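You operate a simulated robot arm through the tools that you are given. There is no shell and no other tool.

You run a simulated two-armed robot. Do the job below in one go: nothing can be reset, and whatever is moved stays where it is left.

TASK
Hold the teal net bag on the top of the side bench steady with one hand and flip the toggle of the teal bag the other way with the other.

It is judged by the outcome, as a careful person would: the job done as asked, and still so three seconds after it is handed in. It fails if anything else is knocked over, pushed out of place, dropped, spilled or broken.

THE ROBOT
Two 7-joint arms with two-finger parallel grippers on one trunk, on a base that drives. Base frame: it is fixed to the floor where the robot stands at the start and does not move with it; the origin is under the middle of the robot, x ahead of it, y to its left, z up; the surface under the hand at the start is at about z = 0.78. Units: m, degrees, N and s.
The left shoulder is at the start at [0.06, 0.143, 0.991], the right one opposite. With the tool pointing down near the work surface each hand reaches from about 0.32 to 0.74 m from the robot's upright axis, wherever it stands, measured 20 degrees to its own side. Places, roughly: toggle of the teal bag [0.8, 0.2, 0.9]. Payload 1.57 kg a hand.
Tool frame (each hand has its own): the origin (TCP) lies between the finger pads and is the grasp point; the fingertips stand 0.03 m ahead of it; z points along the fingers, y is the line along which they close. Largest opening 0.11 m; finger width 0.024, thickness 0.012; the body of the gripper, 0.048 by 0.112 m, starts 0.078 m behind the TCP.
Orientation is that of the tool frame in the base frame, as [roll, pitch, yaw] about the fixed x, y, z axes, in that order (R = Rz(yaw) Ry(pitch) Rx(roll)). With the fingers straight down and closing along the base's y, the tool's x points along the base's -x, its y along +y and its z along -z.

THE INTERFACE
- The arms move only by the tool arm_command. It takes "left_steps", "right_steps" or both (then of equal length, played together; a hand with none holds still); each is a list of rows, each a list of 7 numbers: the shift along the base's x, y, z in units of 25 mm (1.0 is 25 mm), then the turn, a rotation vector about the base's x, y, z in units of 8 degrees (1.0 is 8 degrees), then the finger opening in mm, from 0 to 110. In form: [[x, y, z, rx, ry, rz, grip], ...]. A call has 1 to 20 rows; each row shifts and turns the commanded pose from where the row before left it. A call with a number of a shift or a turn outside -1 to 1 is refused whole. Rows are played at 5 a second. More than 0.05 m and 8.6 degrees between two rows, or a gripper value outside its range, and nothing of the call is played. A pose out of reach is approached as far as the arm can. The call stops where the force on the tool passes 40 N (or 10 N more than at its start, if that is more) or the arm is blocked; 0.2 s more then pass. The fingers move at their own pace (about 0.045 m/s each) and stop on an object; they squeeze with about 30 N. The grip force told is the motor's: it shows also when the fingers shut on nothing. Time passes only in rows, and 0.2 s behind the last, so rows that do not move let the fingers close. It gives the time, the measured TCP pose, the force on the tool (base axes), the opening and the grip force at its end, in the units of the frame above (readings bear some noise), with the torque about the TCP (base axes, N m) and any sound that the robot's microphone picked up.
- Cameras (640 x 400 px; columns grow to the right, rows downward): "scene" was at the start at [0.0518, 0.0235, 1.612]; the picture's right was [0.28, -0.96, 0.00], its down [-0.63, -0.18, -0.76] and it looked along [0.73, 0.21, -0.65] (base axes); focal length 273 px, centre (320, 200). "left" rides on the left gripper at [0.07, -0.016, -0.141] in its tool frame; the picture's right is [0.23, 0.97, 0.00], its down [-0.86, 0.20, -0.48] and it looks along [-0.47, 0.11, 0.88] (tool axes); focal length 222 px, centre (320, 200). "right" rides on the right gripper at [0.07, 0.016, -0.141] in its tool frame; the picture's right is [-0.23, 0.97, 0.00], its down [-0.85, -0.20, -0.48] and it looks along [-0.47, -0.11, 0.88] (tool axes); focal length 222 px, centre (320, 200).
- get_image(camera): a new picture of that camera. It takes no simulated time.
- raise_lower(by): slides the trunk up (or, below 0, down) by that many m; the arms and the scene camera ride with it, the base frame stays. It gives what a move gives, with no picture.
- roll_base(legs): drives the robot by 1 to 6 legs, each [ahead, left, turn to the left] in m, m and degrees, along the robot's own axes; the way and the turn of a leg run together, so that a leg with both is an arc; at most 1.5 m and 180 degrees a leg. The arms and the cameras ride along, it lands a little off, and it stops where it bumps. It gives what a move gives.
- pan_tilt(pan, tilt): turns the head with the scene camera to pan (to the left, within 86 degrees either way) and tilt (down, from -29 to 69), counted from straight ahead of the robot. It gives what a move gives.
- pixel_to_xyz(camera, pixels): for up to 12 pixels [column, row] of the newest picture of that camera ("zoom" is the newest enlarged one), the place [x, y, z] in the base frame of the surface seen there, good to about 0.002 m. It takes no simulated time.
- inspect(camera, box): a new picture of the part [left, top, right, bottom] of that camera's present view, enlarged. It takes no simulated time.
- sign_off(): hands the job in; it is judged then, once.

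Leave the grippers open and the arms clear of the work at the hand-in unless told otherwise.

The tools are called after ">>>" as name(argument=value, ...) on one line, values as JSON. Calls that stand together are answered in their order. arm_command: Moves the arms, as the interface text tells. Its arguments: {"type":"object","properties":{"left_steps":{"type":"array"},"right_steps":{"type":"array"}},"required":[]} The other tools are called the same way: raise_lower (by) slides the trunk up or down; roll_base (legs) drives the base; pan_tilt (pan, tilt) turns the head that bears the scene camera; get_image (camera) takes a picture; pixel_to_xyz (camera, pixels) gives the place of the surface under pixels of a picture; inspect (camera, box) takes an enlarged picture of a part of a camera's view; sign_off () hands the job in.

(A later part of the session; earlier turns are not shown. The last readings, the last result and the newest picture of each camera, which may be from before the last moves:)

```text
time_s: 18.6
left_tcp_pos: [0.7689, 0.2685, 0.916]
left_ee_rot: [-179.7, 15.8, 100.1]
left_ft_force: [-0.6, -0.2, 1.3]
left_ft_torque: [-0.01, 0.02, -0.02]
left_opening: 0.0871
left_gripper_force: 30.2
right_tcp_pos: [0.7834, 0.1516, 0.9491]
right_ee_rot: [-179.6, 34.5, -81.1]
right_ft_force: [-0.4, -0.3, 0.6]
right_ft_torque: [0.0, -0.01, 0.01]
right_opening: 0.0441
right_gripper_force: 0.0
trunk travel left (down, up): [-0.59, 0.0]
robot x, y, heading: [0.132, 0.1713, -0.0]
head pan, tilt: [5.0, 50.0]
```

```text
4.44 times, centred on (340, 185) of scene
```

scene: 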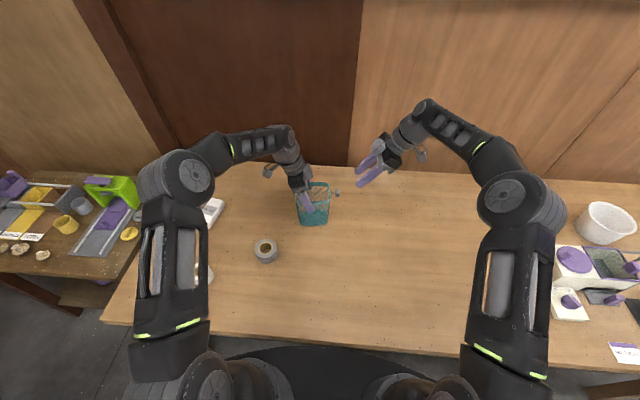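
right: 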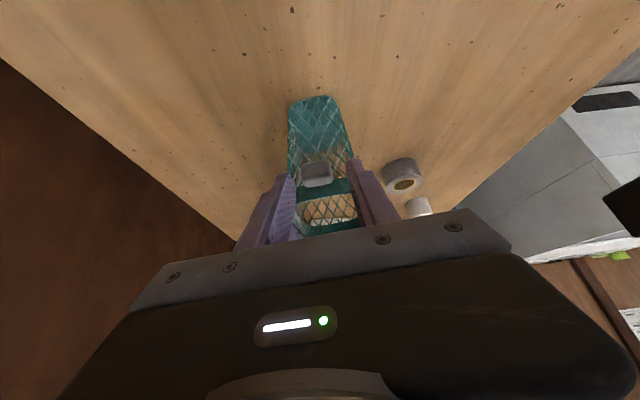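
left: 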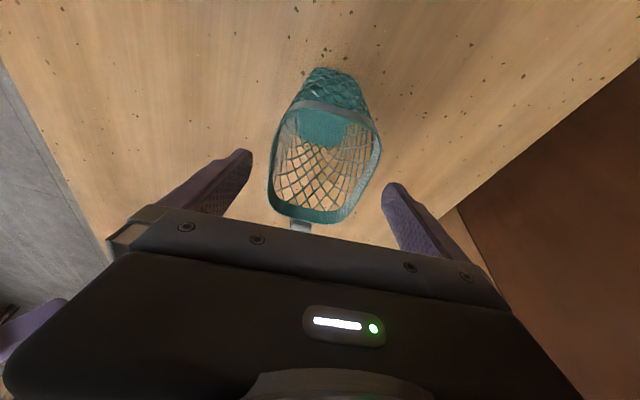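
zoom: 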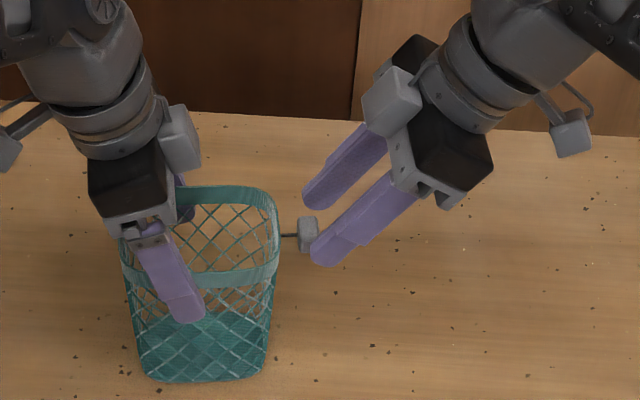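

The fingers straddle the block. I go the last 17 mm and close gradually toward the block's 24 mm, without squeezing yet.

>>> arm_command(right_steps=[[-0.035, 0.16, -0.3, 0, 0, 0, 44], [-0.035, 0.16, -0.3, 0, 0, 0, 40], [0, 0, 0, 0, 0, 0, 34], [0, 0, 0, 0, 0, 0, 30], [0, 0, 0, 0, 0, 0, 30]])

>>> inspect(camera="right", box=[260, 130, 380, 230])

>>> inspect(camera="scene", box=[310, 170, 360, 210])

```text
time_s: 19.8
left_tcp_pos: [0.7676, 0.2686, 0.9155]
left_ee_rot: [-179.8, 15.9, 99.9]
left_ft_force: [-2.8, -0.7, 0.2]
left_ft_torque: [-0.06, 0.02, -0.3]
left_opening: 0.0873
left_gripper_force: 29.3
right_tcp_pos: [0.7807, 0.159, 0.9341]
right_ee_rot: [-179.6, 34.5, -81.1]
right_ft_force: [2.8, 0.2, 0.4]
right_ft_torque: [-0.01, -0.05, -0.02]
right_opening: 0.0325
right_gripper_force: 1.3
trunk travel left (down, up): [-0.59, 0.0]
robot x, y, heading: [0.1291, 0.1685, -0.2]
head pan, tilt: [5.0, 50.0]
```

```text
4.00 times, centred on (320, 180) of right
```

zoom: 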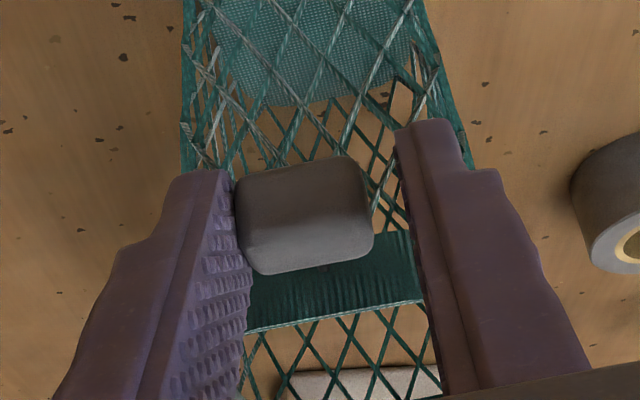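

```text
10.00 times, centred on (335, 190) of scene
```

zoom: 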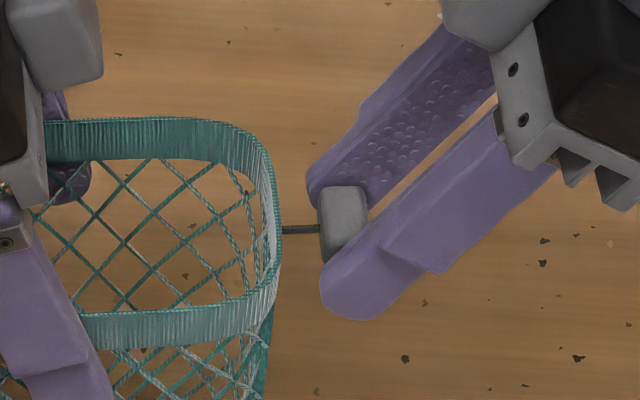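

The back finger (left in the right-hand view) touched the block first: 2.8 N along x with no swing. I open a little, shift 4 mm along the bag's side to centre, and close again.

>>> arm_command(right_steps=[[0, 0, 0, 0, 0, 0, 38], [0.16, 0.025, 0, 0, 0, 0, 38], [0, 0, 0, 0, 0, 0, 32], [0, 0, 0, 0, 0, 0, 28], [0, 0, 0, 0, 0, 0, 28]])

>>> inspect(camera="right", box=[260, 130, 380, 230])

```text
time_s: 21.0
left_tcp_pos: [0.7686, 0.2694, 0.9174]
left_ee_rot: [-179.7, 15.9, 100.0]
left_ft_force: [0.5, -0.1, -0.9]
left_ft_torque: [0.05, 0.0, -0.02]
left_opening: 0.087
left_gripper_force: 29.4
right_tcp_pos: [0.7833, 0.1582, 0.9343]
right_ee_rot: [-179.7, 34.4, -81.1]
right_ft_force: [0.3, 0.3, -0.1]
right_ft_torque: [0.0, 0.01, -0.03]
right_opening: 0.0281
right_gripper_force: 0.1
trunk travel left (down, up): [-0.59, 0.0]
robot x, y, heading: [0.1358, 0.1761, -0.3]
head pan, tilt: [5.0, 50.0]
```

```text
4.00 times, centred on (320, 180) of right
```

zoom: 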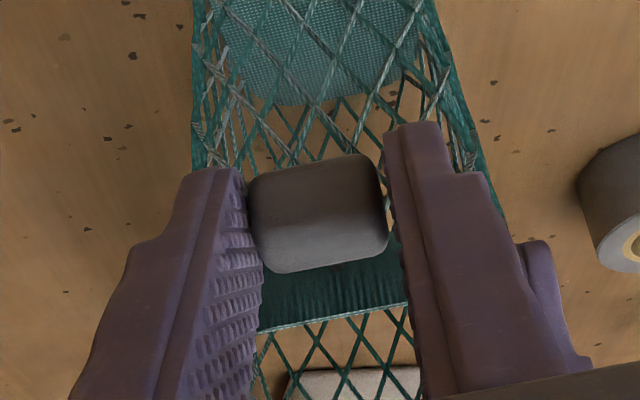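

Now centred at 28 mm with no force. I close to grip the block firmly.

>>> arm_command(right_steps=[[0, 0, 0, 0, 0, 0, 25], [0, 0, 0, 0, 0, 0, 22], [0, 0, 0, 0, 0, 0, 20], [0, 0, 0, 0, 0, 0, 20]])

>>> inspect(camera="scene", box=[310, 170, 360, 210])

```text
time_s: 22.0
left_tcp_pos: [0.7684, 0.268, 0.9165]
left_ee_rot: [-179.8, 15.9, 99.8]
left_ft_force: [-5.0, -0.9, 0.4]
left_ft_torque: [0.01, -0.17, -0.48]
left_opening: 0.0872
left_gripper_force: 29.4
right_tcp_pos: [0.7843, 0.1583, 0.9339]
right_ee_rot: [-179.6, 34.5, -81.0]
right_ft_force: [5.9, 0.8, -0.4]
right_ft_torque: [-0.11, 0.02, -0.08]
right_opening: 0.0249
right_gripper_force: 29.7
trunk travel left (down, up): [-0.59, 0.0]
robot x, y, heading: [0.1278, 0.1716, -0.3]
head pan, tilt: [5.0, 50.0]
```

```text
10.00 times, centred on (335, 190) of scene
```

zoom: 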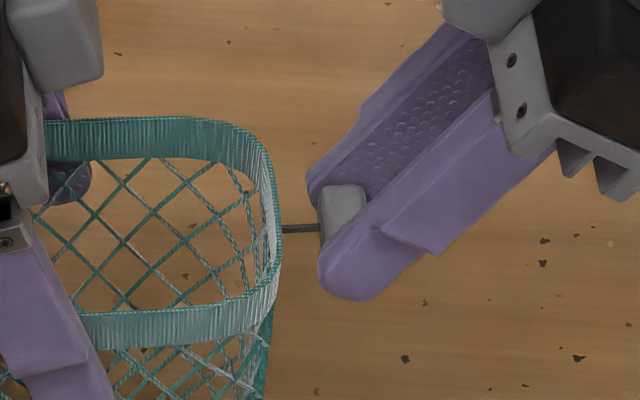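

The block is gripped at 24.9 mm, but a 5–6 N side load along x remains, so the block is stiff fore/aft. I shift 1.5 mm to relieve it, then feel upward by 2 mm.

>>> arm_command(right_steps=[[0.06, 0.01, 0, 0, 0, 0, 20], [0, 0, 0, 0, 0, 0, 20]])

>>> arm_command(right_steps=[[0, 0, 0.1, 0, 0, 0, 20], [0, 0, 0, 0, 0, 0, 20]])

```text
time_s: 22.6
left_tcp_pos: [0.7691, 0.2686, 0.9153]
left_ee_rot: [-179.8, 15.9, 100.1]
left_ft_force: [0.4, 0.6, -0.5]
left_ft_torque: [0.07, -0.03, 0.04]
left_opening: 0.0871
left_gripper_force: 29.6
right_tcp_pos: [0.785, 0.1593, 0.9336]
right_ee_rot: [-179.7, 34.5, -81.0]
right_ft_force: [-0.7, 0.5, 0.2]
right_ft_torque: [0.0, 0.09, 0.01]
right_opening: 0.0245
right_gripper_force: 30.0
trunk travel left (down, up): [-0.59, 0.0]
robot x, y, heading: [0.1289, 0.1697, -0.1]
head pan, tilt: [5.0, 50.0]
```

```text
time_s: 23.2
left_tcp_pos: [0.77, 0.2684, 0.9166]
left_ee_rot: [-179.7, 16.0, 99.9]
left_ft_force: [-1.5, 0.5, 8.9]
left_ft_torque: [-0.33, -0.16, -0.19]
left_opening: 0.0871
left_gripper_force: 30.1
right_tcp_pos: [0.7858, 0.1576, 0.9349]
right_ee_rot: [-179.8, 34.3, -81.1]
right_ft_force: [1.2, 0.1, -8.4]
right_ft_torque: [-0.74, -0.07, -0.05]
right_opening: 0.0244
right_gripper_force: 30.4
trunk travel left (down, up): [-0.59, 0.0]
robot x, y, heading: [0.1297, 0.1725, -0.3]
head pan, tilt: [5.0, 50.0]
```

Upward is stiff: 8.4 N for 2.5 mm, passed straight through to the left hand. I go back to neutral and then feel downward the same small amount.

>>> arm_command(right_steps=[[0, 0, -0.1, 0, 0, 0, 20], [0, 0, 0, 0, 0, 0, 20]])

>>> arm_command(right_steps=[[0, 0, -0.1, 0, 0, 0, 20], [0, 0, 0, 0, 0, 0, 20]])

```text
time_s: 23.8
left_tcp_pos: [0.7691, 0.27, 0.9154]
left_ee_rot: [-179.6, 15.9, 100.1]
left_ft_force: [0.8, 0.0, 4.5]
left_ft_torque: [-0.05, -0.13, 0.1]
left_opening: 0.0871
left_gripper_force: 30.1
right_tcp_pos: [0.7857, 0.1601, 0.9343]
right_ee_rot: [-179.7, 34.6, -81.0]
right_ft_force: [-1.7, -0.5, -3.8]
right_ft_torque: [-0.5, 0.03, 0.07]
right_opening: 0.0243
right_gripper_force: 30.0
trunk travel left (down, up): [-0.59, 0.0]
robot x, y, heading: [0.1302, 0.1701, -0.2]
head pan, tilt: [5.0, 50.0]
```

```text
time_s: 24.4
left_tcp_pos: [0.7688, 0.2702, 0.9159]
left_ee_rot: [-179.7, 15.9, 100.0]
left_ft_force: [8.2, 0.6, -5.4]
left_ft_torque: [0.28, -0.2, 0.51]
left_opening: 0.0868
left_gripper_force: 29.9
right_tcp_pos: [0.7848, 0.1592, 0.9335]
right_ee_rot: [-179.5, 34.6, -81.0]
right_ft_force: [-7.1, -2.2, 11.1]
right_ft_torque: [0.36, 0.29, 0.32]
right_opening: 0.0246
right_gripper_force: 29.9
trunk travel left (down, up): [-0.59, 0.0]
robot x, y, heading: [0.1268, 0.1698, -0.2]
head pan, tilt: [5.0, 50.0]
```

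Downward is stiff too with the block gripped (11 N), though the grip itself stops the block turning. I return to neutral and then try a small twist about the stem.

>>> arm_command(right_steps=[[0, 0, 0.08, 0, 0, 0, 20], [0, 0, 0, 0, 0, 0, 20]])

>>> arm_command(right_steps=[[-0.04, -0.006, 0, 0.078, -0.494, 0, 20], [0, 0, 0, 0, 0, 0, 20]])

```text
time_s: 25.0
left_tcp_pos: [0.769, 0.2689, 0.9154]
left_ee_rot: [-179.7, 16.0, 99.9]
left_ft_force: [6.4, 1.2, -5.7]
left_ft_torque: [0.05, -0.07, 0.55]
left_opening: 0.0868
left_gripper_force: 29.9
right_tcp_pos: [0.7856, 0.1599, 0.9334]
right_ee_rot: [-179.7, 34.6, -81.1]
right_ft_force: [-6.2, -1.1, 5.9]
right_ft_torque: [0.66, 0.3, 0.17]
right_opening: 0.0245
right_gripper_force: 30.4
trunk travel left (down, up): [-0.59, 0.0]
robot x, y, heading: [0.1289, 0.17, -0.1]
head pan, tilt: [5.0, 50.0]
```

```text
time_s: 25.6
left_tcp_pos: [0.7679, 0.2694, 0.9144]
left_ee_rot: [-179.7, 16.0, 99.9]
left_ft_force: [3.1, 0.6, -3.0]
left_ft_torque: [0.27, -0.34, 0.14]
left_opening: 0.0863
left_gripper_force: 29.8
right_tcp_pos: [0.7847, 0.1598, 0.9327]
right_ee_rot: [-174.7, 34.3, -78.4]
right_ft_force: [-2.9, -0.2, 3.2]
right_ft_torque: [0.07, 0.48, 0.09]
right_opening: 0.0248
right_gripper_force: 30.3
trunk travel left (down, up): [-0.59, 0.0]
robot x, y, heading: [0.1273, 0.1688, -0.1]
head pan, tilt: [5.0, 50.0]
```

All three feel stiff while clamped, and the loads are piling up in the grips. I undo the twist and open the right fingers to let everything settle, then look again.

>>> arm_command(right_steps=[[0.04, 0.006, 0, -0.078, 0.494, 0, 20], [0, 0, 0, 0, 0, 0, 30], [0, 0, 0, 0, 0, 0, 34], [0, 0, 0, 0, 0, 0, 34]])

>>> inspect(camera="right", box=[260, 130, 380, 230])

>>> inspect(camera="scene", box=[300, 160, 370, 220])

```text
time_s: 26.6
left_tcp_pos: [0.7686, 0.2698, 0.9162]
left_ee_rot: [-179.7, 15.8, 100.0]
left_ft_force: [0.0, 0.2, 0.3]
left_ft_torque: [-0.01, 0.0, 0.01]
left_opening: 0.0867
left_gripper_force: 30.3
right_tcp_pos: [0.7863, 0.1584, 0.9343]
right_ee_rot: [-179.5, 34.5, -81.1]
right_ft_force: [0.1, -0.3, -0.9]
right_ft_torque: [0.02, 0.02, 0.02]
right_opening: 0.0339
right_gripper_force: 0.1
trunk travel left (down, up): [-0.59, 0.0]
robot x, y, heading: [0.1301, 0.1679, -0.1]
head pan, tilt: [5.0, 50.0]
```

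```text
4.00 times, centred on (320, 180) of right
```

zoom: 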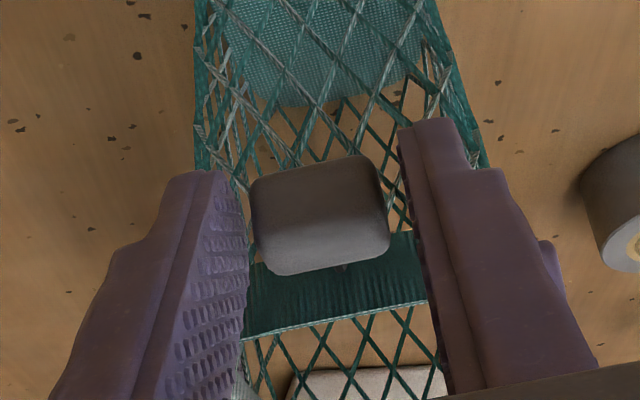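

```text
6.67 times, centred on (335, 190) of scene
```

zoom: 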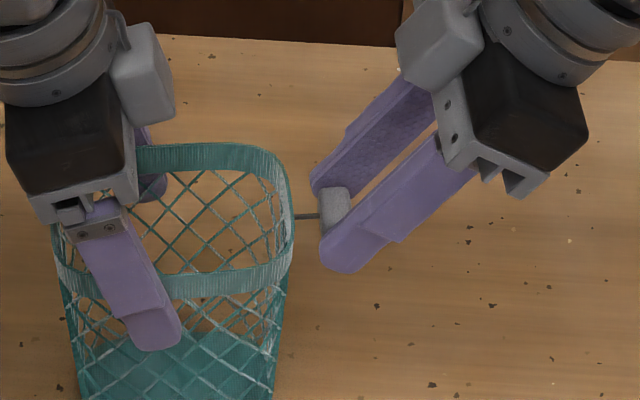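

I measure the block again to see whether it moved relative to the bag.

>>> inspect(camera="right", box=[280, 140, 360, 210])

>>> pixel_to_xyz(camera="zoom", pixels=[[320, 205], [320, 150], [320, 130], [250, 180], [390, 180], [260, 130], [370, 120], [280, 215], [395, 200], [310, 275], [260, 290], [400, 270]])

```text
5.71 times, centred on (320, 175) of right
```

zoom: 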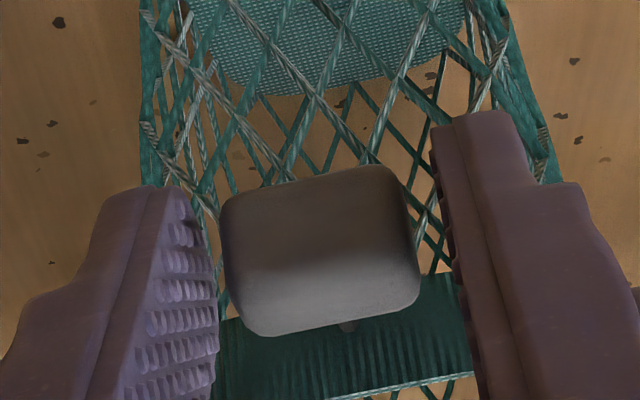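

```text
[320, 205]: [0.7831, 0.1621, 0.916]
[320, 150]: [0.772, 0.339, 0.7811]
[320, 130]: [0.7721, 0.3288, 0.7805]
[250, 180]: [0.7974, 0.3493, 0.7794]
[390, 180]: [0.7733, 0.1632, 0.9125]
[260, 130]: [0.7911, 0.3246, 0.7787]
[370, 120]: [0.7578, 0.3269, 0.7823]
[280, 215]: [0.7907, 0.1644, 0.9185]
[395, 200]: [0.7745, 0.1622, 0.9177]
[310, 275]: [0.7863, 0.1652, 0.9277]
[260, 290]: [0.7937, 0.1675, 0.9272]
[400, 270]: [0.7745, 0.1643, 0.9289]
```

The block's centre reads x≈0.784, about 3 mm further back than before. I check whether the bag itself shifted or only the lever.

>>> inspect(camera="scene", box=[288, 176, 346, 232])

>>> pixel_to_xyz(camera="zoom", pixels=[[260, 200], [300, 200], [340, 198], [380, 195], [414, 165], [418, 140], [416, 95], [410, 80], [350, 50], [385, 58], [430, 125], [440, 124]])

```text
7.14 times, centred on (317, 204) of scene
```

zoom: 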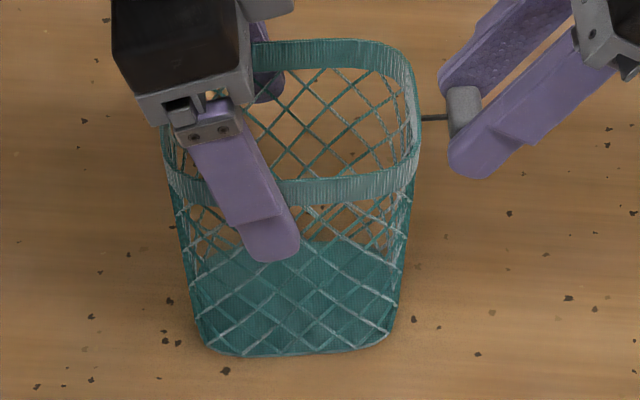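

```text
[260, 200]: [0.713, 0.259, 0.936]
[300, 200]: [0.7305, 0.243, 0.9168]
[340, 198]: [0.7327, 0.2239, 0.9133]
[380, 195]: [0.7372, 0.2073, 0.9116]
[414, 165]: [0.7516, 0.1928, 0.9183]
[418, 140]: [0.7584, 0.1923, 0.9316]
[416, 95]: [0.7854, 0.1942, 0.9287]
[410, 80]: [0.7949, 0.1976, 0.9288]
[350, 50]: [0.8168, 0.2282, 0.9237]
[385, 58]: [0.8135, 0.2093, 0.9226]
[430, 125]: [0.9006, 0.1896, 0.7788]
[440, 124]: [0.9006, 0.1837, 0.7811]
```

The bag and lever together shifted about 2–3 mm under the off-centre load. Before pushing harder I want a hold nearer the toggle. I open the left hand and shift it 42 mm toward the toggle side.

>>> arm_command(left_steps=[[0, 0, 0, 0, 0, 0, 96], [0, 0, 0, 0, 0, 0, 108], [0, 0, 0, 0, 0, 0, 108], [0.14, -0.82, 0, 0, 0, 0, 108], [0.14, -0.82, 0, 0, 0, 0, 108], [0, 0, 0, 0, 0, 0, 108]])

>>> inspect(camera="scene", box=[288, 156, 358, 222])

>>> inspect(camera="left", box=[160, 60, 480, 260])

```text
time_s: 28.0
left_tcp_pos: [0.7764, 0.2277, 0.9166]
left_ee_rot: [-179.7, 15.9, 100.0]
left_ft_force: [-0.7, -0.8, -0.3]
left_ft_torque: [0.01, 0.01, 0.01]
left_opening: 0.108
left_gripper_force: 0.1
right_tcp_pos: [0.7862, 0.1591, 0.9337]
right_ee_rot: [-179.5, 34.5, -81.2]
right_ft_force: [-0.1, -0.7, 0.1]
right_ft_torque: [-0.03, -0.02, 0.01]
right_opening: 0.034
right_gripper_force: 0.1
trunk travel left (down, up): [-0.59, 0.0]
robot x, y, heading: [0.1269, 0.1743, -0.1]
head pan, tilt: [5.0, 50.0]
```

```text
6.06 times, centred on (323, 189) of scene
```

zoom: 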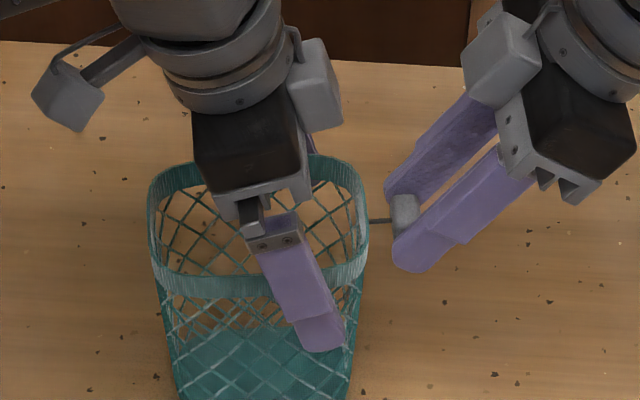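

```text
2.00 times, centred on (320, 160) of left
```

zoom: 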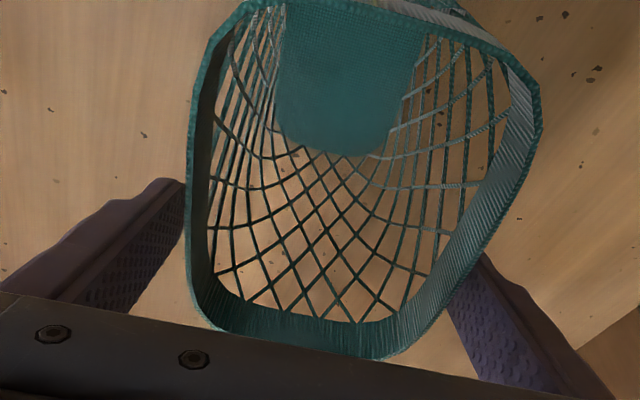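

I measure rim and pad points in the left view to centre the new grip.

>>> pixel_to_xyz(camera="zoom", pixels=[[191, 200], [192, 250], [195, 290], [180, 200], [170, 250], [535, 110], [500, 210], [460, 280], [440, 310], [485, 300], [495, 330], [330, 345]])

```text
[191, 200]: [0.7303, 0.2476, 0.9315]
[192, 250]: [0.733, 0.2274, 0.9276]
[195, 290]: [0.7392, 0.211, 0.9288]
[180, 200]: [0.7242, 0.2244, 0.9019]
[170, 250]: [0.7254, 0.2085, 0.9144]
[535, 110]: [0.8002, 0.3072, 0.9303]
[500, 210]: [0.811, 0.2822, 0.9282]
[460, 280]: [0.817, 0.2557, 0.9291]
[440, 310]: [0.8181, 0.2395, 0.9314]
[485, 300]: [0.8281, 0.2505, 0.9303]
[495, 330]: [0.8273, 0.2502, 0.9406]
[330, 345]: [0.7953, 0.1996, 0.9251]
```

The grip is centred (about 9 mm each side). I close the left hand on the rim again.

>>> arm_command(left_steps=[[0, 0, 0, 0, 0, 0, 98], [0, 0, 0, 0, 0, 0, 92], [0, 0, 0, 0, 0, 0, 88], [0, 0, 0, 0, 0, 0, 85], [0, 0, 0, 0, 0, 0, 82], [0, 0, 0, 0, 0, 0, 80], [0, 0, 0, 0, 0, 0, 80]])

>>> inspect(camera="right", box=[260, 130, 380, 230])

```text
time_s: 29.6
left_tcp_pos: [0.7763, 0.2284, 0.9166]
left_ee_rot: [-179.6, 15.9, 100.0]
left_ft_force: [-0.3, -0.2, 0.2]
left_ft_torque: [0.01, -0.01, -0.03]
left_opening: 0.0868
left_gripper_force: 30.1
right_tcp_pos: [0.7865, 0.1596, 0.9345]
right_ee_rot: [-179.6, 34.5, -81.1]
right_ft_force: [0.7, 0.8, -0.4]
right_ft_torque: [-0.01, 0.04, 0.04]
right_opening: 0.0337
right_gripper_force: 0.0
trunk travel left (down, up): [-0.59, 0.0]
robot x, y, heading: [0.1286, 0.1752, -0.2]
head pan, tilt: [5.0, 50.0]
```

```text
4.00 times, centred on (320, 180) of right
```

zoom: 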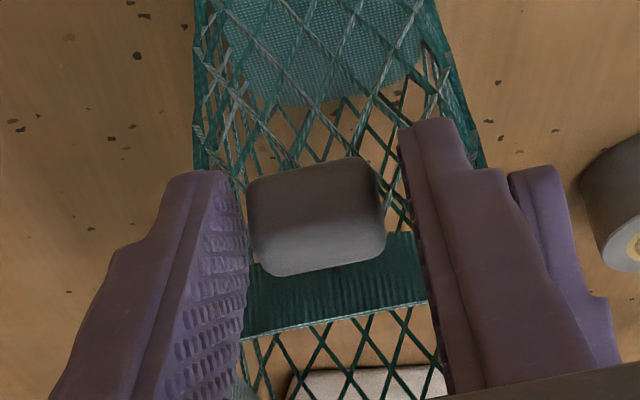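

Bag is held at 86.8 mm, 30 N. Now I push the block with only one finger: the back finger toward the front (−x), 3 mm.

>>> arm_command(right_steps=[[-0.06, -0.01, 0, 0, 0, 0, 34], [-0.06, -0.01, 0, 0, 0, 0, 34], [0, 0, 0, 0, 0, 0, 34]])

>>> arm_command(right_steps=[[-0.06, -0.01, 0, 0, 0, 0, 34], [0, 0, 0, 0, 0, 0, 34]])

>>> inspect(camera="right", box=[260, 130, 380, 230])

```text
time_s: 30.4
left_tcp_pos: [0.7761, 0.2296, 0.9174]
left_ee_rot: [-179.8, 15.8, 99.8]
left_ft_force: [-0.6, -0.7, -0.4]
left_ft_torque: [0.01, -0.06, -0.05]
left_opening: 0.0869
left_gripper_force: 30.0
right_tcp_pos: [0.7823, 0.1585, 0.9339]
right_ee_rot: [-179.6, 34.5, -81.0]
right_ft_force: [0.2, 0.3, -1.0]
right_ft_torque: [-0.04, 0.02, 0.02]
right_opening: 0.0344
right_gripper_force: 0.5
trunk travel left (down, up): [-0.59, 0.0]
robot x, y, heading: [0.1286, 0.1662, -0.2]
head pan, tilt: [5.0, 50.0]
```

```text
time_s: 31.0
left_tcp_pos: [0.7742, 0.2278, 0.9164]
left_ee_rot: [-179.7, 16.0, 100.0]
left_ft_force: [-3.4, -0.2, 1.8]
left_ft_torque: [-0.01, 0.02, -0.16]
left_opening: 0.0869
left_gripper_force: 29.6
right_tcp_pos: [0.7813, 0.1578, 0.9335]
right_ee_rot: [-179.6, 34.4, -81.2]
right_ft_force: [2.9, 1.3, -1.0]
right_ft_torque: [-0.01, -0.03, -0.02]
right_opening: 0.0365
right_gripper_force: 1.1
trunk travel left (down, up): [-0.59, 0.0]
robot x, y, heading: [0.1301, 0.1733, -0.2]
head pan, tilt: [5.0, 50.0]
```

```text
4.00 times, centred on (320, 180) of right
```

zoom: 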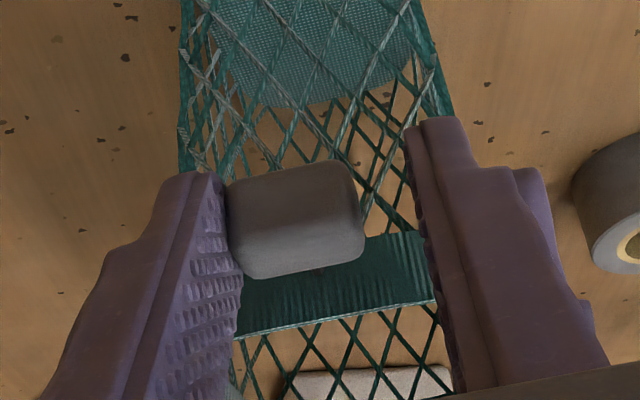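

There is 2.9 N of contact and no yield yet. I push 5 mm further toward the front.

>>> arm_command(right_steps=[[-0.1, -0.016, 0, 0, 0, 0, 34], [-0.1, -0.016, 0, 0, 0, 0, 34], [0, 0, 0, 0, 0, 0, 34]])

>>> inspect(camera="right", box=[260, 130, 380, 230])

>>> inspect(camera="scene", box=[310, 170, 360, 210])

```text
time_s: 31.8
left_tcp_pos: [0.7764, 0.2278, 0.917]
left_ee_rot: [-179.6, 16.0, 99.9]
left_ft_force: [-12.2, -1.5, 4.1]
left_ft_torque: [0.02, -0.11, -0.65]
left_opening: 0.0868
left_gripper_force: 29.8
right_tcp_pos: [0.7765, 0.1571, 0.9329]
right_ee_rot: [-179.5, 34.5, -81.2]
right_ft_force: [11.7, 2.1, -2.4]
right_ft_torque: [-0.04, -0.08, -0.17]
right_opening: 0.0443
right_gripper_force: 5.5
trunk travel left (down, up): [-0.59, 0.0]
robot x, y, heading: [0.1321, 0.1724, -0.1]
head pan, tilt: [5.0, 50.0]
```

```text
4.00 times, centred on (320, 180) of right
```

zoom: 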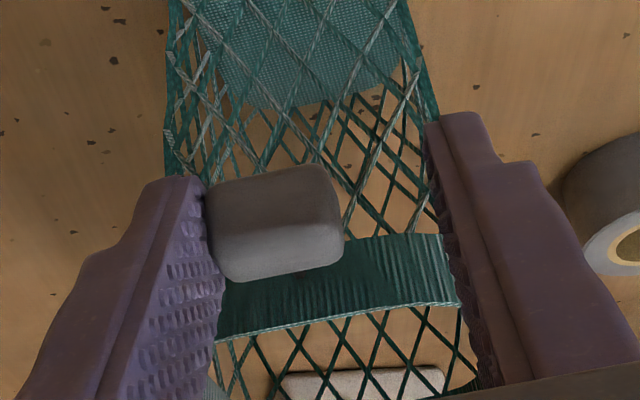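

```text
10.00 times, centred on (335, 190) of scene
```

zoom: 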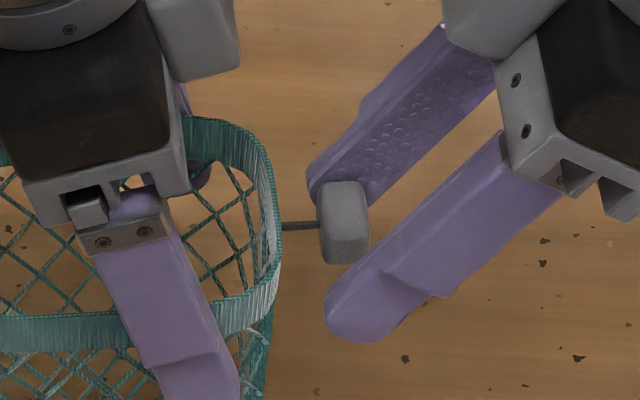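

11.7 N toward the front and no yield, so that is not the way. I back off and push the other way (+x) with the front finger.

>>> arm_command(right_steps=[[0.2, 0.032, 0, 0, 0, 0, 34], [0.2, 0.032, 0, 0, 0, 0, 34], [0.2, 0.032, 0, 0, 0, 0, 34], [0, 0, 0, 0, 0, 0, 34]])

>>> inspect(camera="right", box=[260, 130, 380, 230])

```text
time_s: 32.8
left_tcp_pos: [0.7755, 0.2286, 0.9167]
left_ee_rot: [-179.8, 16.0, 100.0]
left_ft_force: [0.7, -1.1, -0.3]
left_ft_torque: [-0.02, -0.04, 0.0]
left_opening: 0.0865
left_gripper_force: 30.0
right_tcp_pos: [0.7921, 0.1599, 0.9335]
right_ee_rot: [-179.7, 34.5, -81.1]
right_ft_force: [-0.4, -0.4, -0.3]
right_ft_torque: [0.01, 0.03, 0.0]
right_opening: 0.0339
right_gripper_force: 0.0
trunk travel left (down, up): [-0.59, 0.0]
robot x, y, heading: [0.131, 0.171, 0.0]
head pan, tilt: [5.0, 50.0]
```

```text
4.00 times, centred on (320, 180) of right
```

zoom: 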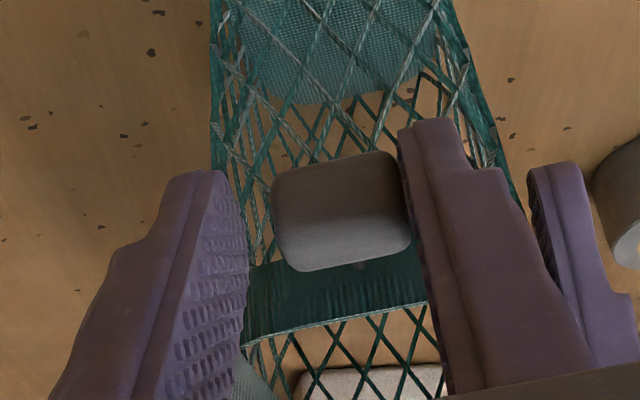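

The front finger is now just beside the block. I push about 6 mm toward the back.

>>> arm_command(right_steps=[[0.08, 0.013, 0, 0, 0, 0, 34], [0.08, 0.013, 0, 0, 0, 0, 34], [0.08, 0.013, 0, 0, 0, 0, 34], [0, 0, 0, 0, 0, 0, 34]])

>>> inspect(camera="right", box=[260, 130, 380, 230])

```text
time_s: 33.8
left_tcp_pos: [0.7759, 0.2288, 0.9165]
left_ee_rot: [-179.8, 16.0, 100.0]
left_ft_force: [8.8, 2.0, -0.9]
left_ft_torque: [0.02, -0.02, 0.51]
left_opening: 0.0868
left_gripper_force: 30.2
right_tcp_pos: [0.7961, 0.1611, 0.9334]
right_ee_rot: [-179.8, 34.5, -81.1]
right_ft_force: [-9.8, -2.0, 0.8]
right_ft_torque: [0.01, 0.17, 0.16]
right_opening: 0.0423
right_gripper_force: 4.5
trunk travel left (down, up): [-0.59, 0.0]
robot x, y, heading: [0.1314, 0.1698, -0.2]
head pan, tilt: [5.0, 50.0]
```

```text
4.00 times, centred on (320, 180) of right
```

zoom: 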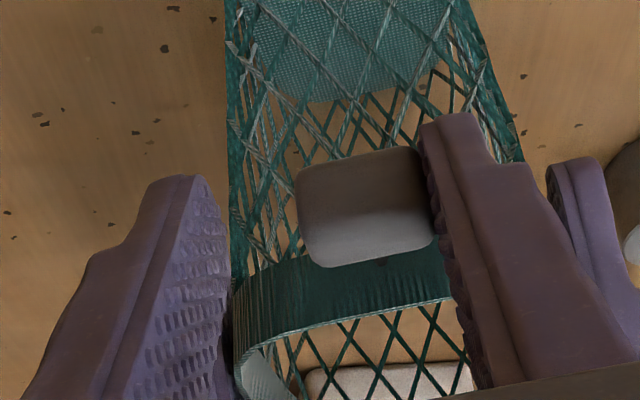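

Almost 10 N toward the back and no yield either, so it doesn't swing fore/aft. Next I test up/down with a single contact: I re-centre, back out along the fingers, and close them to use as a blunt pusher.

>>> arm_command(right_steps=[[-0.47, -0.075, 0, 0, 0, 0, 36], [0.02, -0.413, 0.687, 0, 0, 0, 36], [0.02, -0.413, 0.687, 0, 0, 0, 36], [0.02, -0.413, 0.687, 0, 0, 0, 36], [0, 0, 0, 0, 0, 0, 10], [0, 0, 0, 0, 0, 0, 0], [0, 0, 0, 0, 0, 0, 0]])

>>> inspect(camera="right", box=[240, 110, 400, 230])

>>> inspect(camera="scene", box=[310, 160, 370, 210])

```text
time_s: 35.4
left_tcp_pos: [0.7774, 0.2283, 0.916]
left_ee_rot: [-179.7, 15.9, 100.0]
left_ft_force: [0.7, -0.2, 0.0]
left_ft_torque: [-0.01, 0.03, 0.03]
left_opening: 0.087
left_gripper_force: 29.7
right_tcp_pos: [0.7879, 0.1271, 0.9848]
right_ee_rot: [-179.7, 34.5, -81.2]
right_ft_force: [0.2, 0.0, -0.4]
right_ft_torque: [0.02, 0.02, -0.03]
right_opening: 0.0001
right_gripper_force: 17.8
trunk travel left (down, up): [-0.59, 0.0]
robot x, y, heading: [0.1303, 0.1719, -0.0]
head pan, tilt: [5.0, 50.0]
```

```text
3.33 times, centred on (320, 170) of right
```

zoom: 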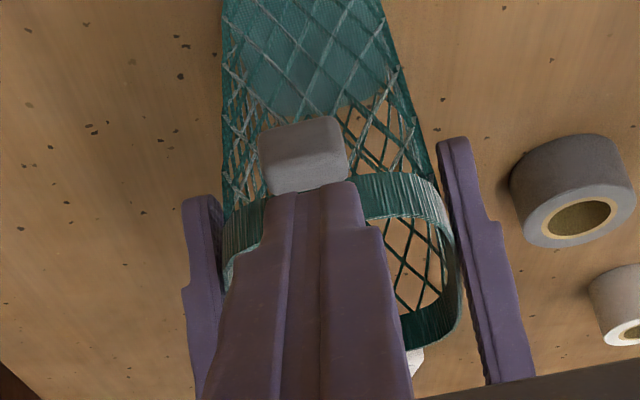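

```text
8.00 times, centred on (340, 185) of scene
```

zoom: 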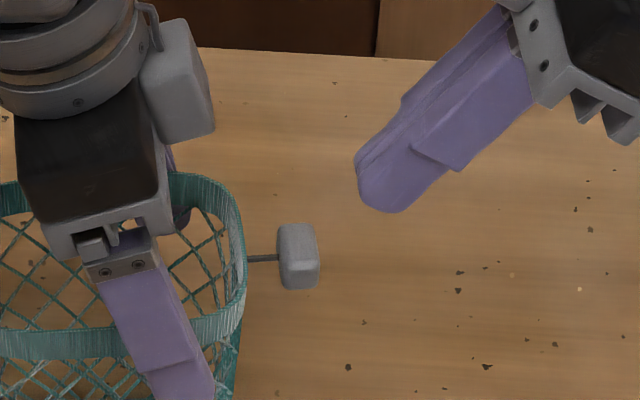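

The fingers are closed and clear. I measure the block once more in the scene zoom.

>>> pixel_to_xyz(camera="zoom", pixels=[[298, 245], [285, 228], [308, 228], [285, 265], [314, 265], [298, 282], [258, 258], [272, 258], [244, 258], [238, 220], [240, 290], [300, 270]])

```text
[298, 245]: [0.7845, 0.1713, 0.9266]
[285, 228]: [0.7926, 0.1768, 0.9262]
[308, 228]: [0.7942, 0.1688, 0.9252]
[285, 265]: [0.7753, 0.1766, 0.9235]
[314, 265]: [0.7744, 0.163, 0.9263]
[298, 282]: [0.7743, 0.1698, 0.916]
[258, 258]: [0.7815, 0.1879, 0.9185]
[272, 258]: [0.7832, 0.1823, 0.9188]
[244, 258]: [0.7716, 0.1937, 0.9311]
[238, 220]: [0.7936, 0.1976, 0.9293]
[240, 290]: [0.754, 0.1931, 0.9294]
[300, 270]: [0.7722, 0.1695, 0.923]
```

I place the closed fingertips above the block and lower them in 2.5 mm steps to touch its top.

>>> arm_command(right_steps=[[0, 0.6, -0.3, 0, 0, 0, 0], [0, 0.6, -0.3, 0, 0, 0, 0], [0, 0, -0.1, 0, 0, 0, 0], [0, 0, -0.1, 0, 0, 0, 0], [0, 0, -0.1, 0, 0, 0, 0], [0, 0, 0, 0, 0, 0, 0]])

>>> inspect(camera="right", box=[240, 110, 400, 230])

>>> inspect(camera="scene", box=[310, 160, 370, 210])

```text
time_s: 36.8
left_tcp_pos: [0.7758, 0.2291, 0.9156]
left_ee_rot: [-179.7, 15.9, 100.0]
left_ft_force: [0.1, -1.1, -0.1]
left_ft_torque: [-0.03, 0.0, -0.01]
left_opening: 0.0867
left_gripper_force: 30.2
right_tcp_pos: [0.7871, 0.1574, 0.963]
right_ee_rot: [-179.6, 34.5, -81.1]
right_ft_force: [-0.4, -0.3, -1.0]
right_ft_torque: [0.02, -0.01, -0.01]
right_opening: 0.0001
right_gripper_force: 21.0
trunk travel left (down, up): [-0.59, 0.0]
robot x, y, heading: [0.131, 0.176, -0.1]
head pan, tilt: [5.0, 50.0]
```

```text
3.33 times, centred on (320, 170) of right
```

zoom: 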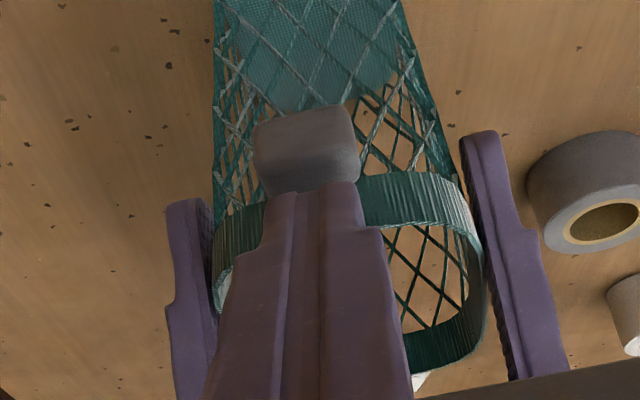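

```text
8.00 times, centred on (340, 185) of scene
```

zoom: 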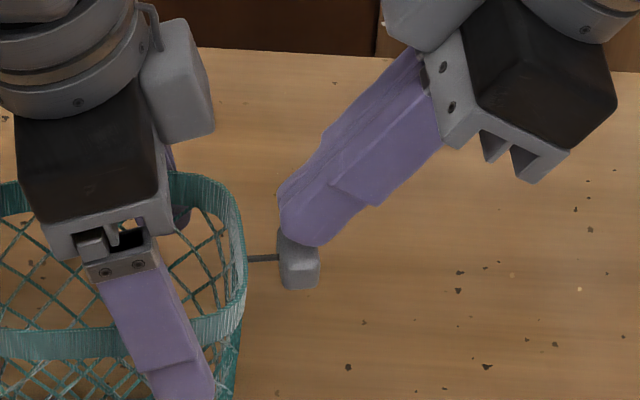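

The tip hovers over the block. I go down in small steps and watch the force.

>>> arm_command(right_steps=[[0, 0, -0.1, 0, 0, 0, 0], [0, 0, -0.1, 0, 0, 0, 0], [0, 0, 0, 0, 0, 0, 0]])

>>> arm_command(right_steps=[[0, 0, -0.1, 0, 0, 0, 0], [0, 0, 0, 0, 0, 0, 0]])

```text
time_s: 37.6
left_tcp_pos: [0.7761, 0.228, 0.9169]
left_ee_rot: [-179.7, 15.9, 100.1]
left_ft_force: [0.7, -0.8, -3.2]
left_ft_torque: [0.16, -0.07, 0.02]
left_opening: 0.0865
left_gripper_force: 29.1
right_tcp_pos: [0.7882, 0.1573, 0.9579]
right_ee_rot: [-179.5, 34.4, -81.1]
right_ft_force: [-1.2, 0.1, 4.4]
right_ft_torque: [0.02, 0.05, 0.0]
right_opening: 0.0
right_gripper_force: 21.5
trunk travel left (down, up): [-0.59, 0.0]
robot x, y, heading: [0.1288, 0.1706, -0.3]
head pan, tilt: [5.0, 50.0]
```

```text
time_s: 38.2
left_tcp_pos: [0.7753, 0.2292, 0.9172]
left_ee_rot: [-179.7, 15.9, 100.0]
left_ft_force: [7.7, -2.0, -10.8]
left_ft_torque: [0.6, -0.06, 0.3]
left_opening: 0.0871
left_gripper_force: 29.1
right_tcp_pos: [0.7862, 0.1587, 0.9569]
right_ee_rot: [-179.5, 34.7, -81.0]
right_ft_force: [-6.5, -2.0, 20.4]
right_ft_torque: [0.11, 0.21, 0.13]
right_opening: 0.0
right_gripper_force: 21.4
trunk travel left (down, up): [-0.59, 0.0]
robot x, y, heading: [0.1301, 0.1714, 0.1]
head pan, tilt: [5.0, 50.0]
```

20 N downward and no yield, so it doesn't swing down. I lift off, back out, open the fingers and go round the block again, so I can grip it and turn it about the other axes.

>>> arm_command(right_steps=[[0, -0.3, 0.5, 0, 0, 0, 0], [0, -0.9, 0.7, 0, 0, 0, 20], [0, 0, 0, 0, 0, 0, 38], [0, 0, 0, 0, 0, 0, 38], [0, 0, 0, 0, 0, 0, 38]])

>>> inspect(camera="right", box=[240, 110, 400, 230])

>>> inspect(camera="scene", box=[310, 160, 370, 210])

```text
time_s: 39.4
left_tcp_pos: [0.7754, 0.2282, 0.9178]
left_ee_rot: [-179.7, 16.0, 100.0]
left_ft_force: [-0.5, 0.6, 0.2]
left_ft_torque: [0.0, 0.01, 0.01]
left_opening: 0.087
left_gripper_force: 30.3
right_tcp_pos: [0.7876, 0.1288, 0.9848]
right_ee_rot: [-179.5, 34.5, -81.1]
right_ft_force: [-0.7, 0.0, -0.4]
right_ft_torque: [0.02, 0.01, -0.02]
right_opening: 0.0381
right_gripper_force: 0.1
trunk travel left (down, up): [-0.59, 0.0]
robot x, y, heading: [0.1282, 0.1715, -0.3]
head pan, tilt: [5.0, 50.0]
```

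```text
3.33 times, centred on (320, 170) of right
```

zoom: 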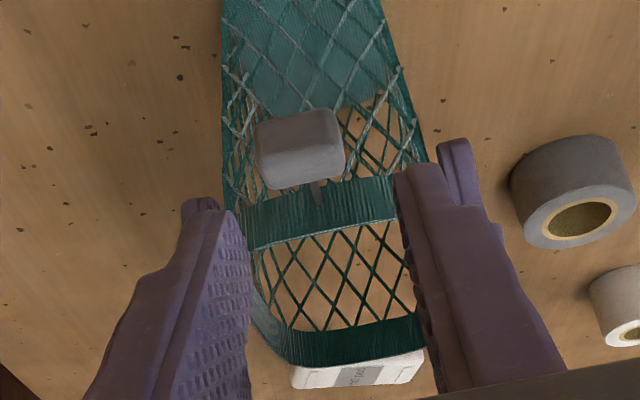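

```text
8.00 times, centred on (340, 185) of scene
```

zoom: 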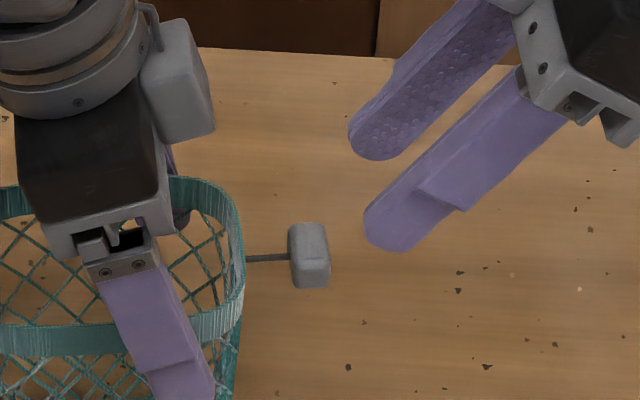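

The block now sits further from the rim than before: the stem looks longer (zoom x 245–290 instead of 247–278). I measure it.

>>> pixel_to_xyz(camera="zoom", pixels=[[308, 245], [295, 228], [318, 228], [295, 262], [324, 262], [308, 282], [258, 258], [275, 258], [285, 257], [238, 220], [240, 290], [310, 270]])

>>> inspect(camera="right", box=[290, 130, 350, 180])

```text
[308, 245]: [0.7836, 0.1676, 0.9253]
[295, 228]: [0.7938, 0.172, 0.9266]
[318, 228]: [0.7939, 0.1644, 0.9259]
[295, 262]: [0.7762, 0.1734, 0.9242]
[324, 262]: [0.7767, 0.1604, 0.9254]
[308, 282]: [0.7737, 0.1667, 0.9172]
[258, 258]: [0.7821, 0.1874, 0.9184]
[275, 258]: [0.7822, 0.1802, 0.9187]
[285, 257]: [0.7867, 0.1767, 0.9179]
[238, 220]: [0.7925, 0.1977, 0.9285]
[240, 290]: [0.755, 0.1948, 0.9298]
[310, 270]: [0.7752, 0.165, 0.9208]
```

```text
8.00 times, centred on (320, 155) of right
```

zoom: 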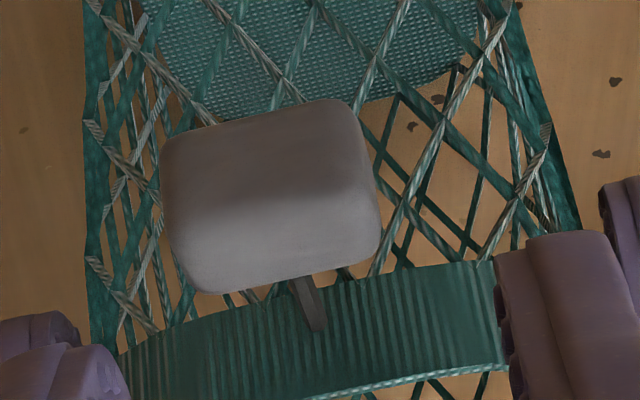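

The block has slid about 4 mm outward along the stem (y 0.177→0.172 and 0.163→0.160), while its height and x stayed the same. My drag while lifting off pulled it out. So this toggle moves in and out. I go round the block again and grip it, then feel for pull and push.

>>> arm_command(right_steps=[[-0.02, 0.37, -0.683, 0, 0, 0, 38], [-0.02, 0.37, -0.683, 0, 0, 0, 38], [-0.02, 0.37, -0.683, 0, 0, 0, 38], [0, 0, 0, 0, 0, 0, 34], [0, 0, 0, 0, 0, 0, 30], [0, 0, 0, 0, 0, 0, 30]])

>>> inspect(camera="right", box=[260, 130, 380, 230])

>>> inspect(camera="scene", box=[310, 160, 370, 210])

```text
time_s: 40.8
left_tcp_pos: [0.7766, 0.2283, 0.9175]
left_ee_rot: [-179.7, 15.9, 99.9]
left_ft_force: [-1.9, 0.5, 0.5]
left_ft_torque: [-0.06, -0.01, -0.09]
left_opening: 0.0869
left_gripper_force: 30.0
right_tcp_pos: [0.7862, 0.1552, 0.9346]
right_ee_rot: [-179.6, 34.5, -81.0]
right_ft_force: [1.4, -0.1, -1.1]
right_ft_torque: [-0.01, -0.02, -0.02]
right_opening: 0.0316
right_gripper_force: 0.5
trunk travel left (down, up): [-0.59, 0.0]
robot x, y, heading: [0.1325, 0.1714, 0.2]
head pan, tilt: [5.0, 50.0]
```

```text
4.00 times, centred on (320, 180) of right
```

zoom: 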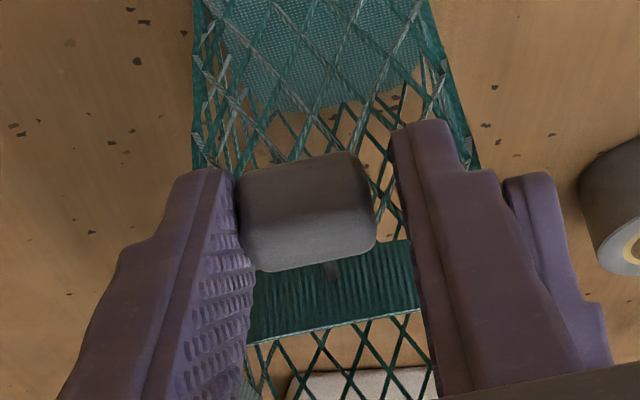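

```text
8.00 times, centred on (340, 185) of scene
```

zoom: 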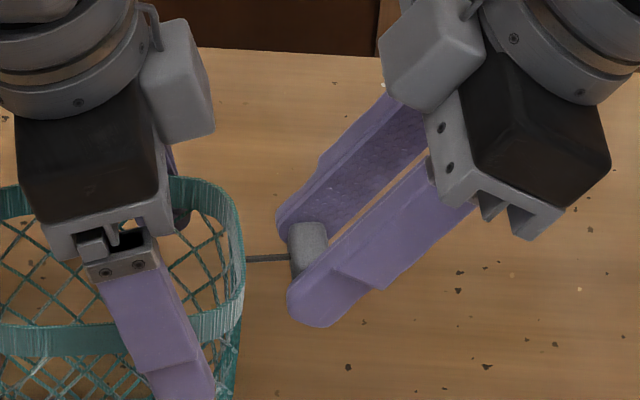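

The back finger touches first again, so I shift 3 mm toward the back and close on the block.

>>> arm_command(right_steps=[[0.13, 0.02, 0, 0, 0, 0, 32], [0, 0, 0, 0, 0, 0, 26], [0, 0, 0, 0, 0, 0, 22], [0, 0, 0, 0, 0, 0, 20], [0, 0, 0, 0, 0, 0, 20]])

```text
time_s: 42.0
left_tcp_pos: [0.7761, 0.2281, 0.9167]
left_ee_rot: [-179.8, 15.9, 99.8]
left_ft_force: [0.4, 0.0, -0.4]
left_ft_torque: [0.06, -0.05, -0.12]
left_opening: 0.0868
left_gripper_force: 30.4
right_tcp_pos: [0.7889, 0.1557, 0.9336]
right_ee_rot: [-179.8, 34.5, -81.1]
right_ft_force: [-1.8, -0.3, -0.6]
right_ft_torque: [-0.02, 0.07, 0.16]
right_opening: 0.024
right_gripper_force: 30.3
trunk travel left (down, up): [-0.59, 0.0]
robot x, y, heading: [0.1278, 0.1684, -0.1]
head pan, tilt: [5.0, 50.0]
```

Gripped cleanly. I pull outward along the stem by 2.5 mm and read the force.

>>> arm_command(right_steps=[[0.0155, -0.0988, 0, 0, 0, 0, 20], [0, 0, 0, 0, 0, 0, 20]])

>>> arm_command(right_steps=[[0.0155, -0.0988, 0, 0, 0, 0, 20], [0, 0, 0, 0, 0, 0, 20]])

>>> inspect(camera="scene", box=[310, 160, 370, 210])

```text
time_s: 42.6
left_tcp_pos: [0.776, 0.2285, 0.9174]
left_ee_rot: [-179.6, 15.9, 99.9]
left_ft_force: [1.8, 1.5, -0.6]
left_ft_torque: [-0.02, -0.09, -0.03]
left_opening: 0.087
left_gripper_force: 30.3
right_tcp_pos: [0.7891, 0.1529, 0.9337]
right_ee_rot: [-179.5, 34.5, -81.1]
right_ft_force: [-1.5, -0.9, 0.8]
right_ft_torque: [0.03, 0.13, 0.15]
right_opening: 0.0242
right_gripper_force: 29.9
trunk travel left (down, up): [-0.59, 0.0]
robot x, y, heading: [0.1262, 0.1714, 0.1]
head pan, tilt: [5.0, 50.0]
```

```text
time_s: 43.2
left_tcp_pos: [0.7761, 0.2289, 0.9173]
left_ee_rot: [-179.7, 15.9, 100.0]
left_ft_force: [3.3, -0.2, -1.3]
left_ft_torque: [0.01, -0.09, 0.09]
left_opening: 0.0866
left_gripper_force: 29.8
right_tcp_pos: [0.7887, 0.1504, 0.9328]
right_ee_rot: [-179.7, 34.5, -81.1]
right_ft_force: [-2.8, -1.0, 0.8]
right_ft_torque: [0.05, 0.16, 0.22]
right_opening: 0.0242
right_gripper_force: 29.6
trunk travel left (down, up): [-0.59, 0.0]
robot x, y, heading: [0.1256, 0.1687, 0.0]
head pan, tilt: [5.0, 50.0]
```

```text
8.00 times, centred on (340, 185) of scene
```

zoom: 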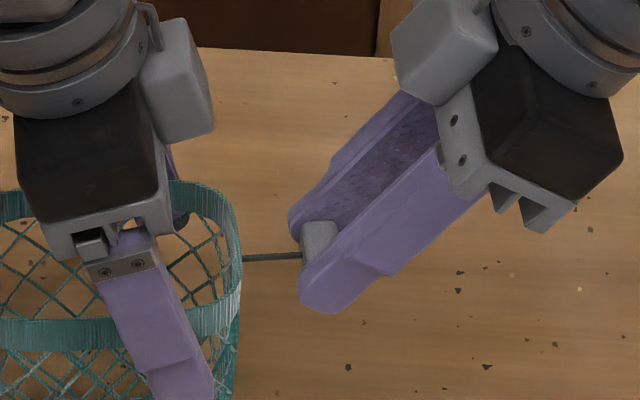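

The block slides outward with only about 1 N of drag, while the bag stays put. I measure the stem's line so I pull exactly along it.

>>> pixel_to_xyz(camera="zoom", pixels=[[250, 257], [265, 257], [280, 256], [295, 256], [318, 228], [325, 235], [308, 228], [305, 240], [234, 220], [236, 290], [240, 258], [270, 257]])

>>> inspect(camera="left", box=[240, 140, 400, 230])

```text
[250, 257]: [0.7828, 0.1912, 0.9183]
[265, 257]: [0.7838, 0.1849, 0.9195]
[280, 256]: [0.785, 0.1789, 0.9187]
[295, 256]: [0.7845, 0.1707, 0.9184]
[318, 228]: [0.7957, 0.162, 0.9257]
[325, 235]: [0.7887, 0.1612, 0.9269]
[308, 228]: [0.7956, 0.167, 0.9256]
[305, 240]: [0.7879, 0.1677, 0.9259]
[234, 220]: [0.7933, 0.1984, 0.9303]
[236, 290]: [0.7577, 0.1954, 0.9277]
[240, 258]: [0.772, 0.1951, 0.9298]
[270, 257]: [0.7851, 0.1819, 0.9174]
```

```text
4.00 times, centred on (320, 185) of left
```

zoom: 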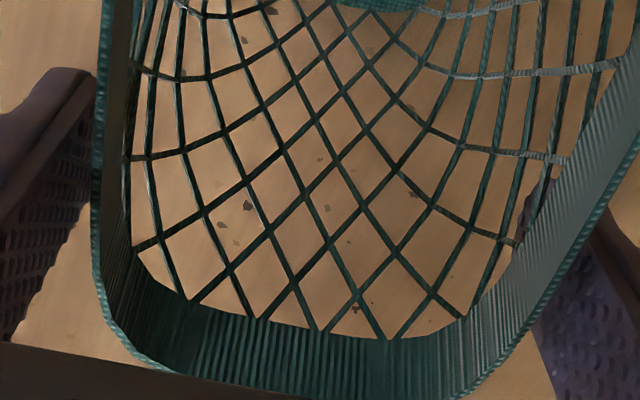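

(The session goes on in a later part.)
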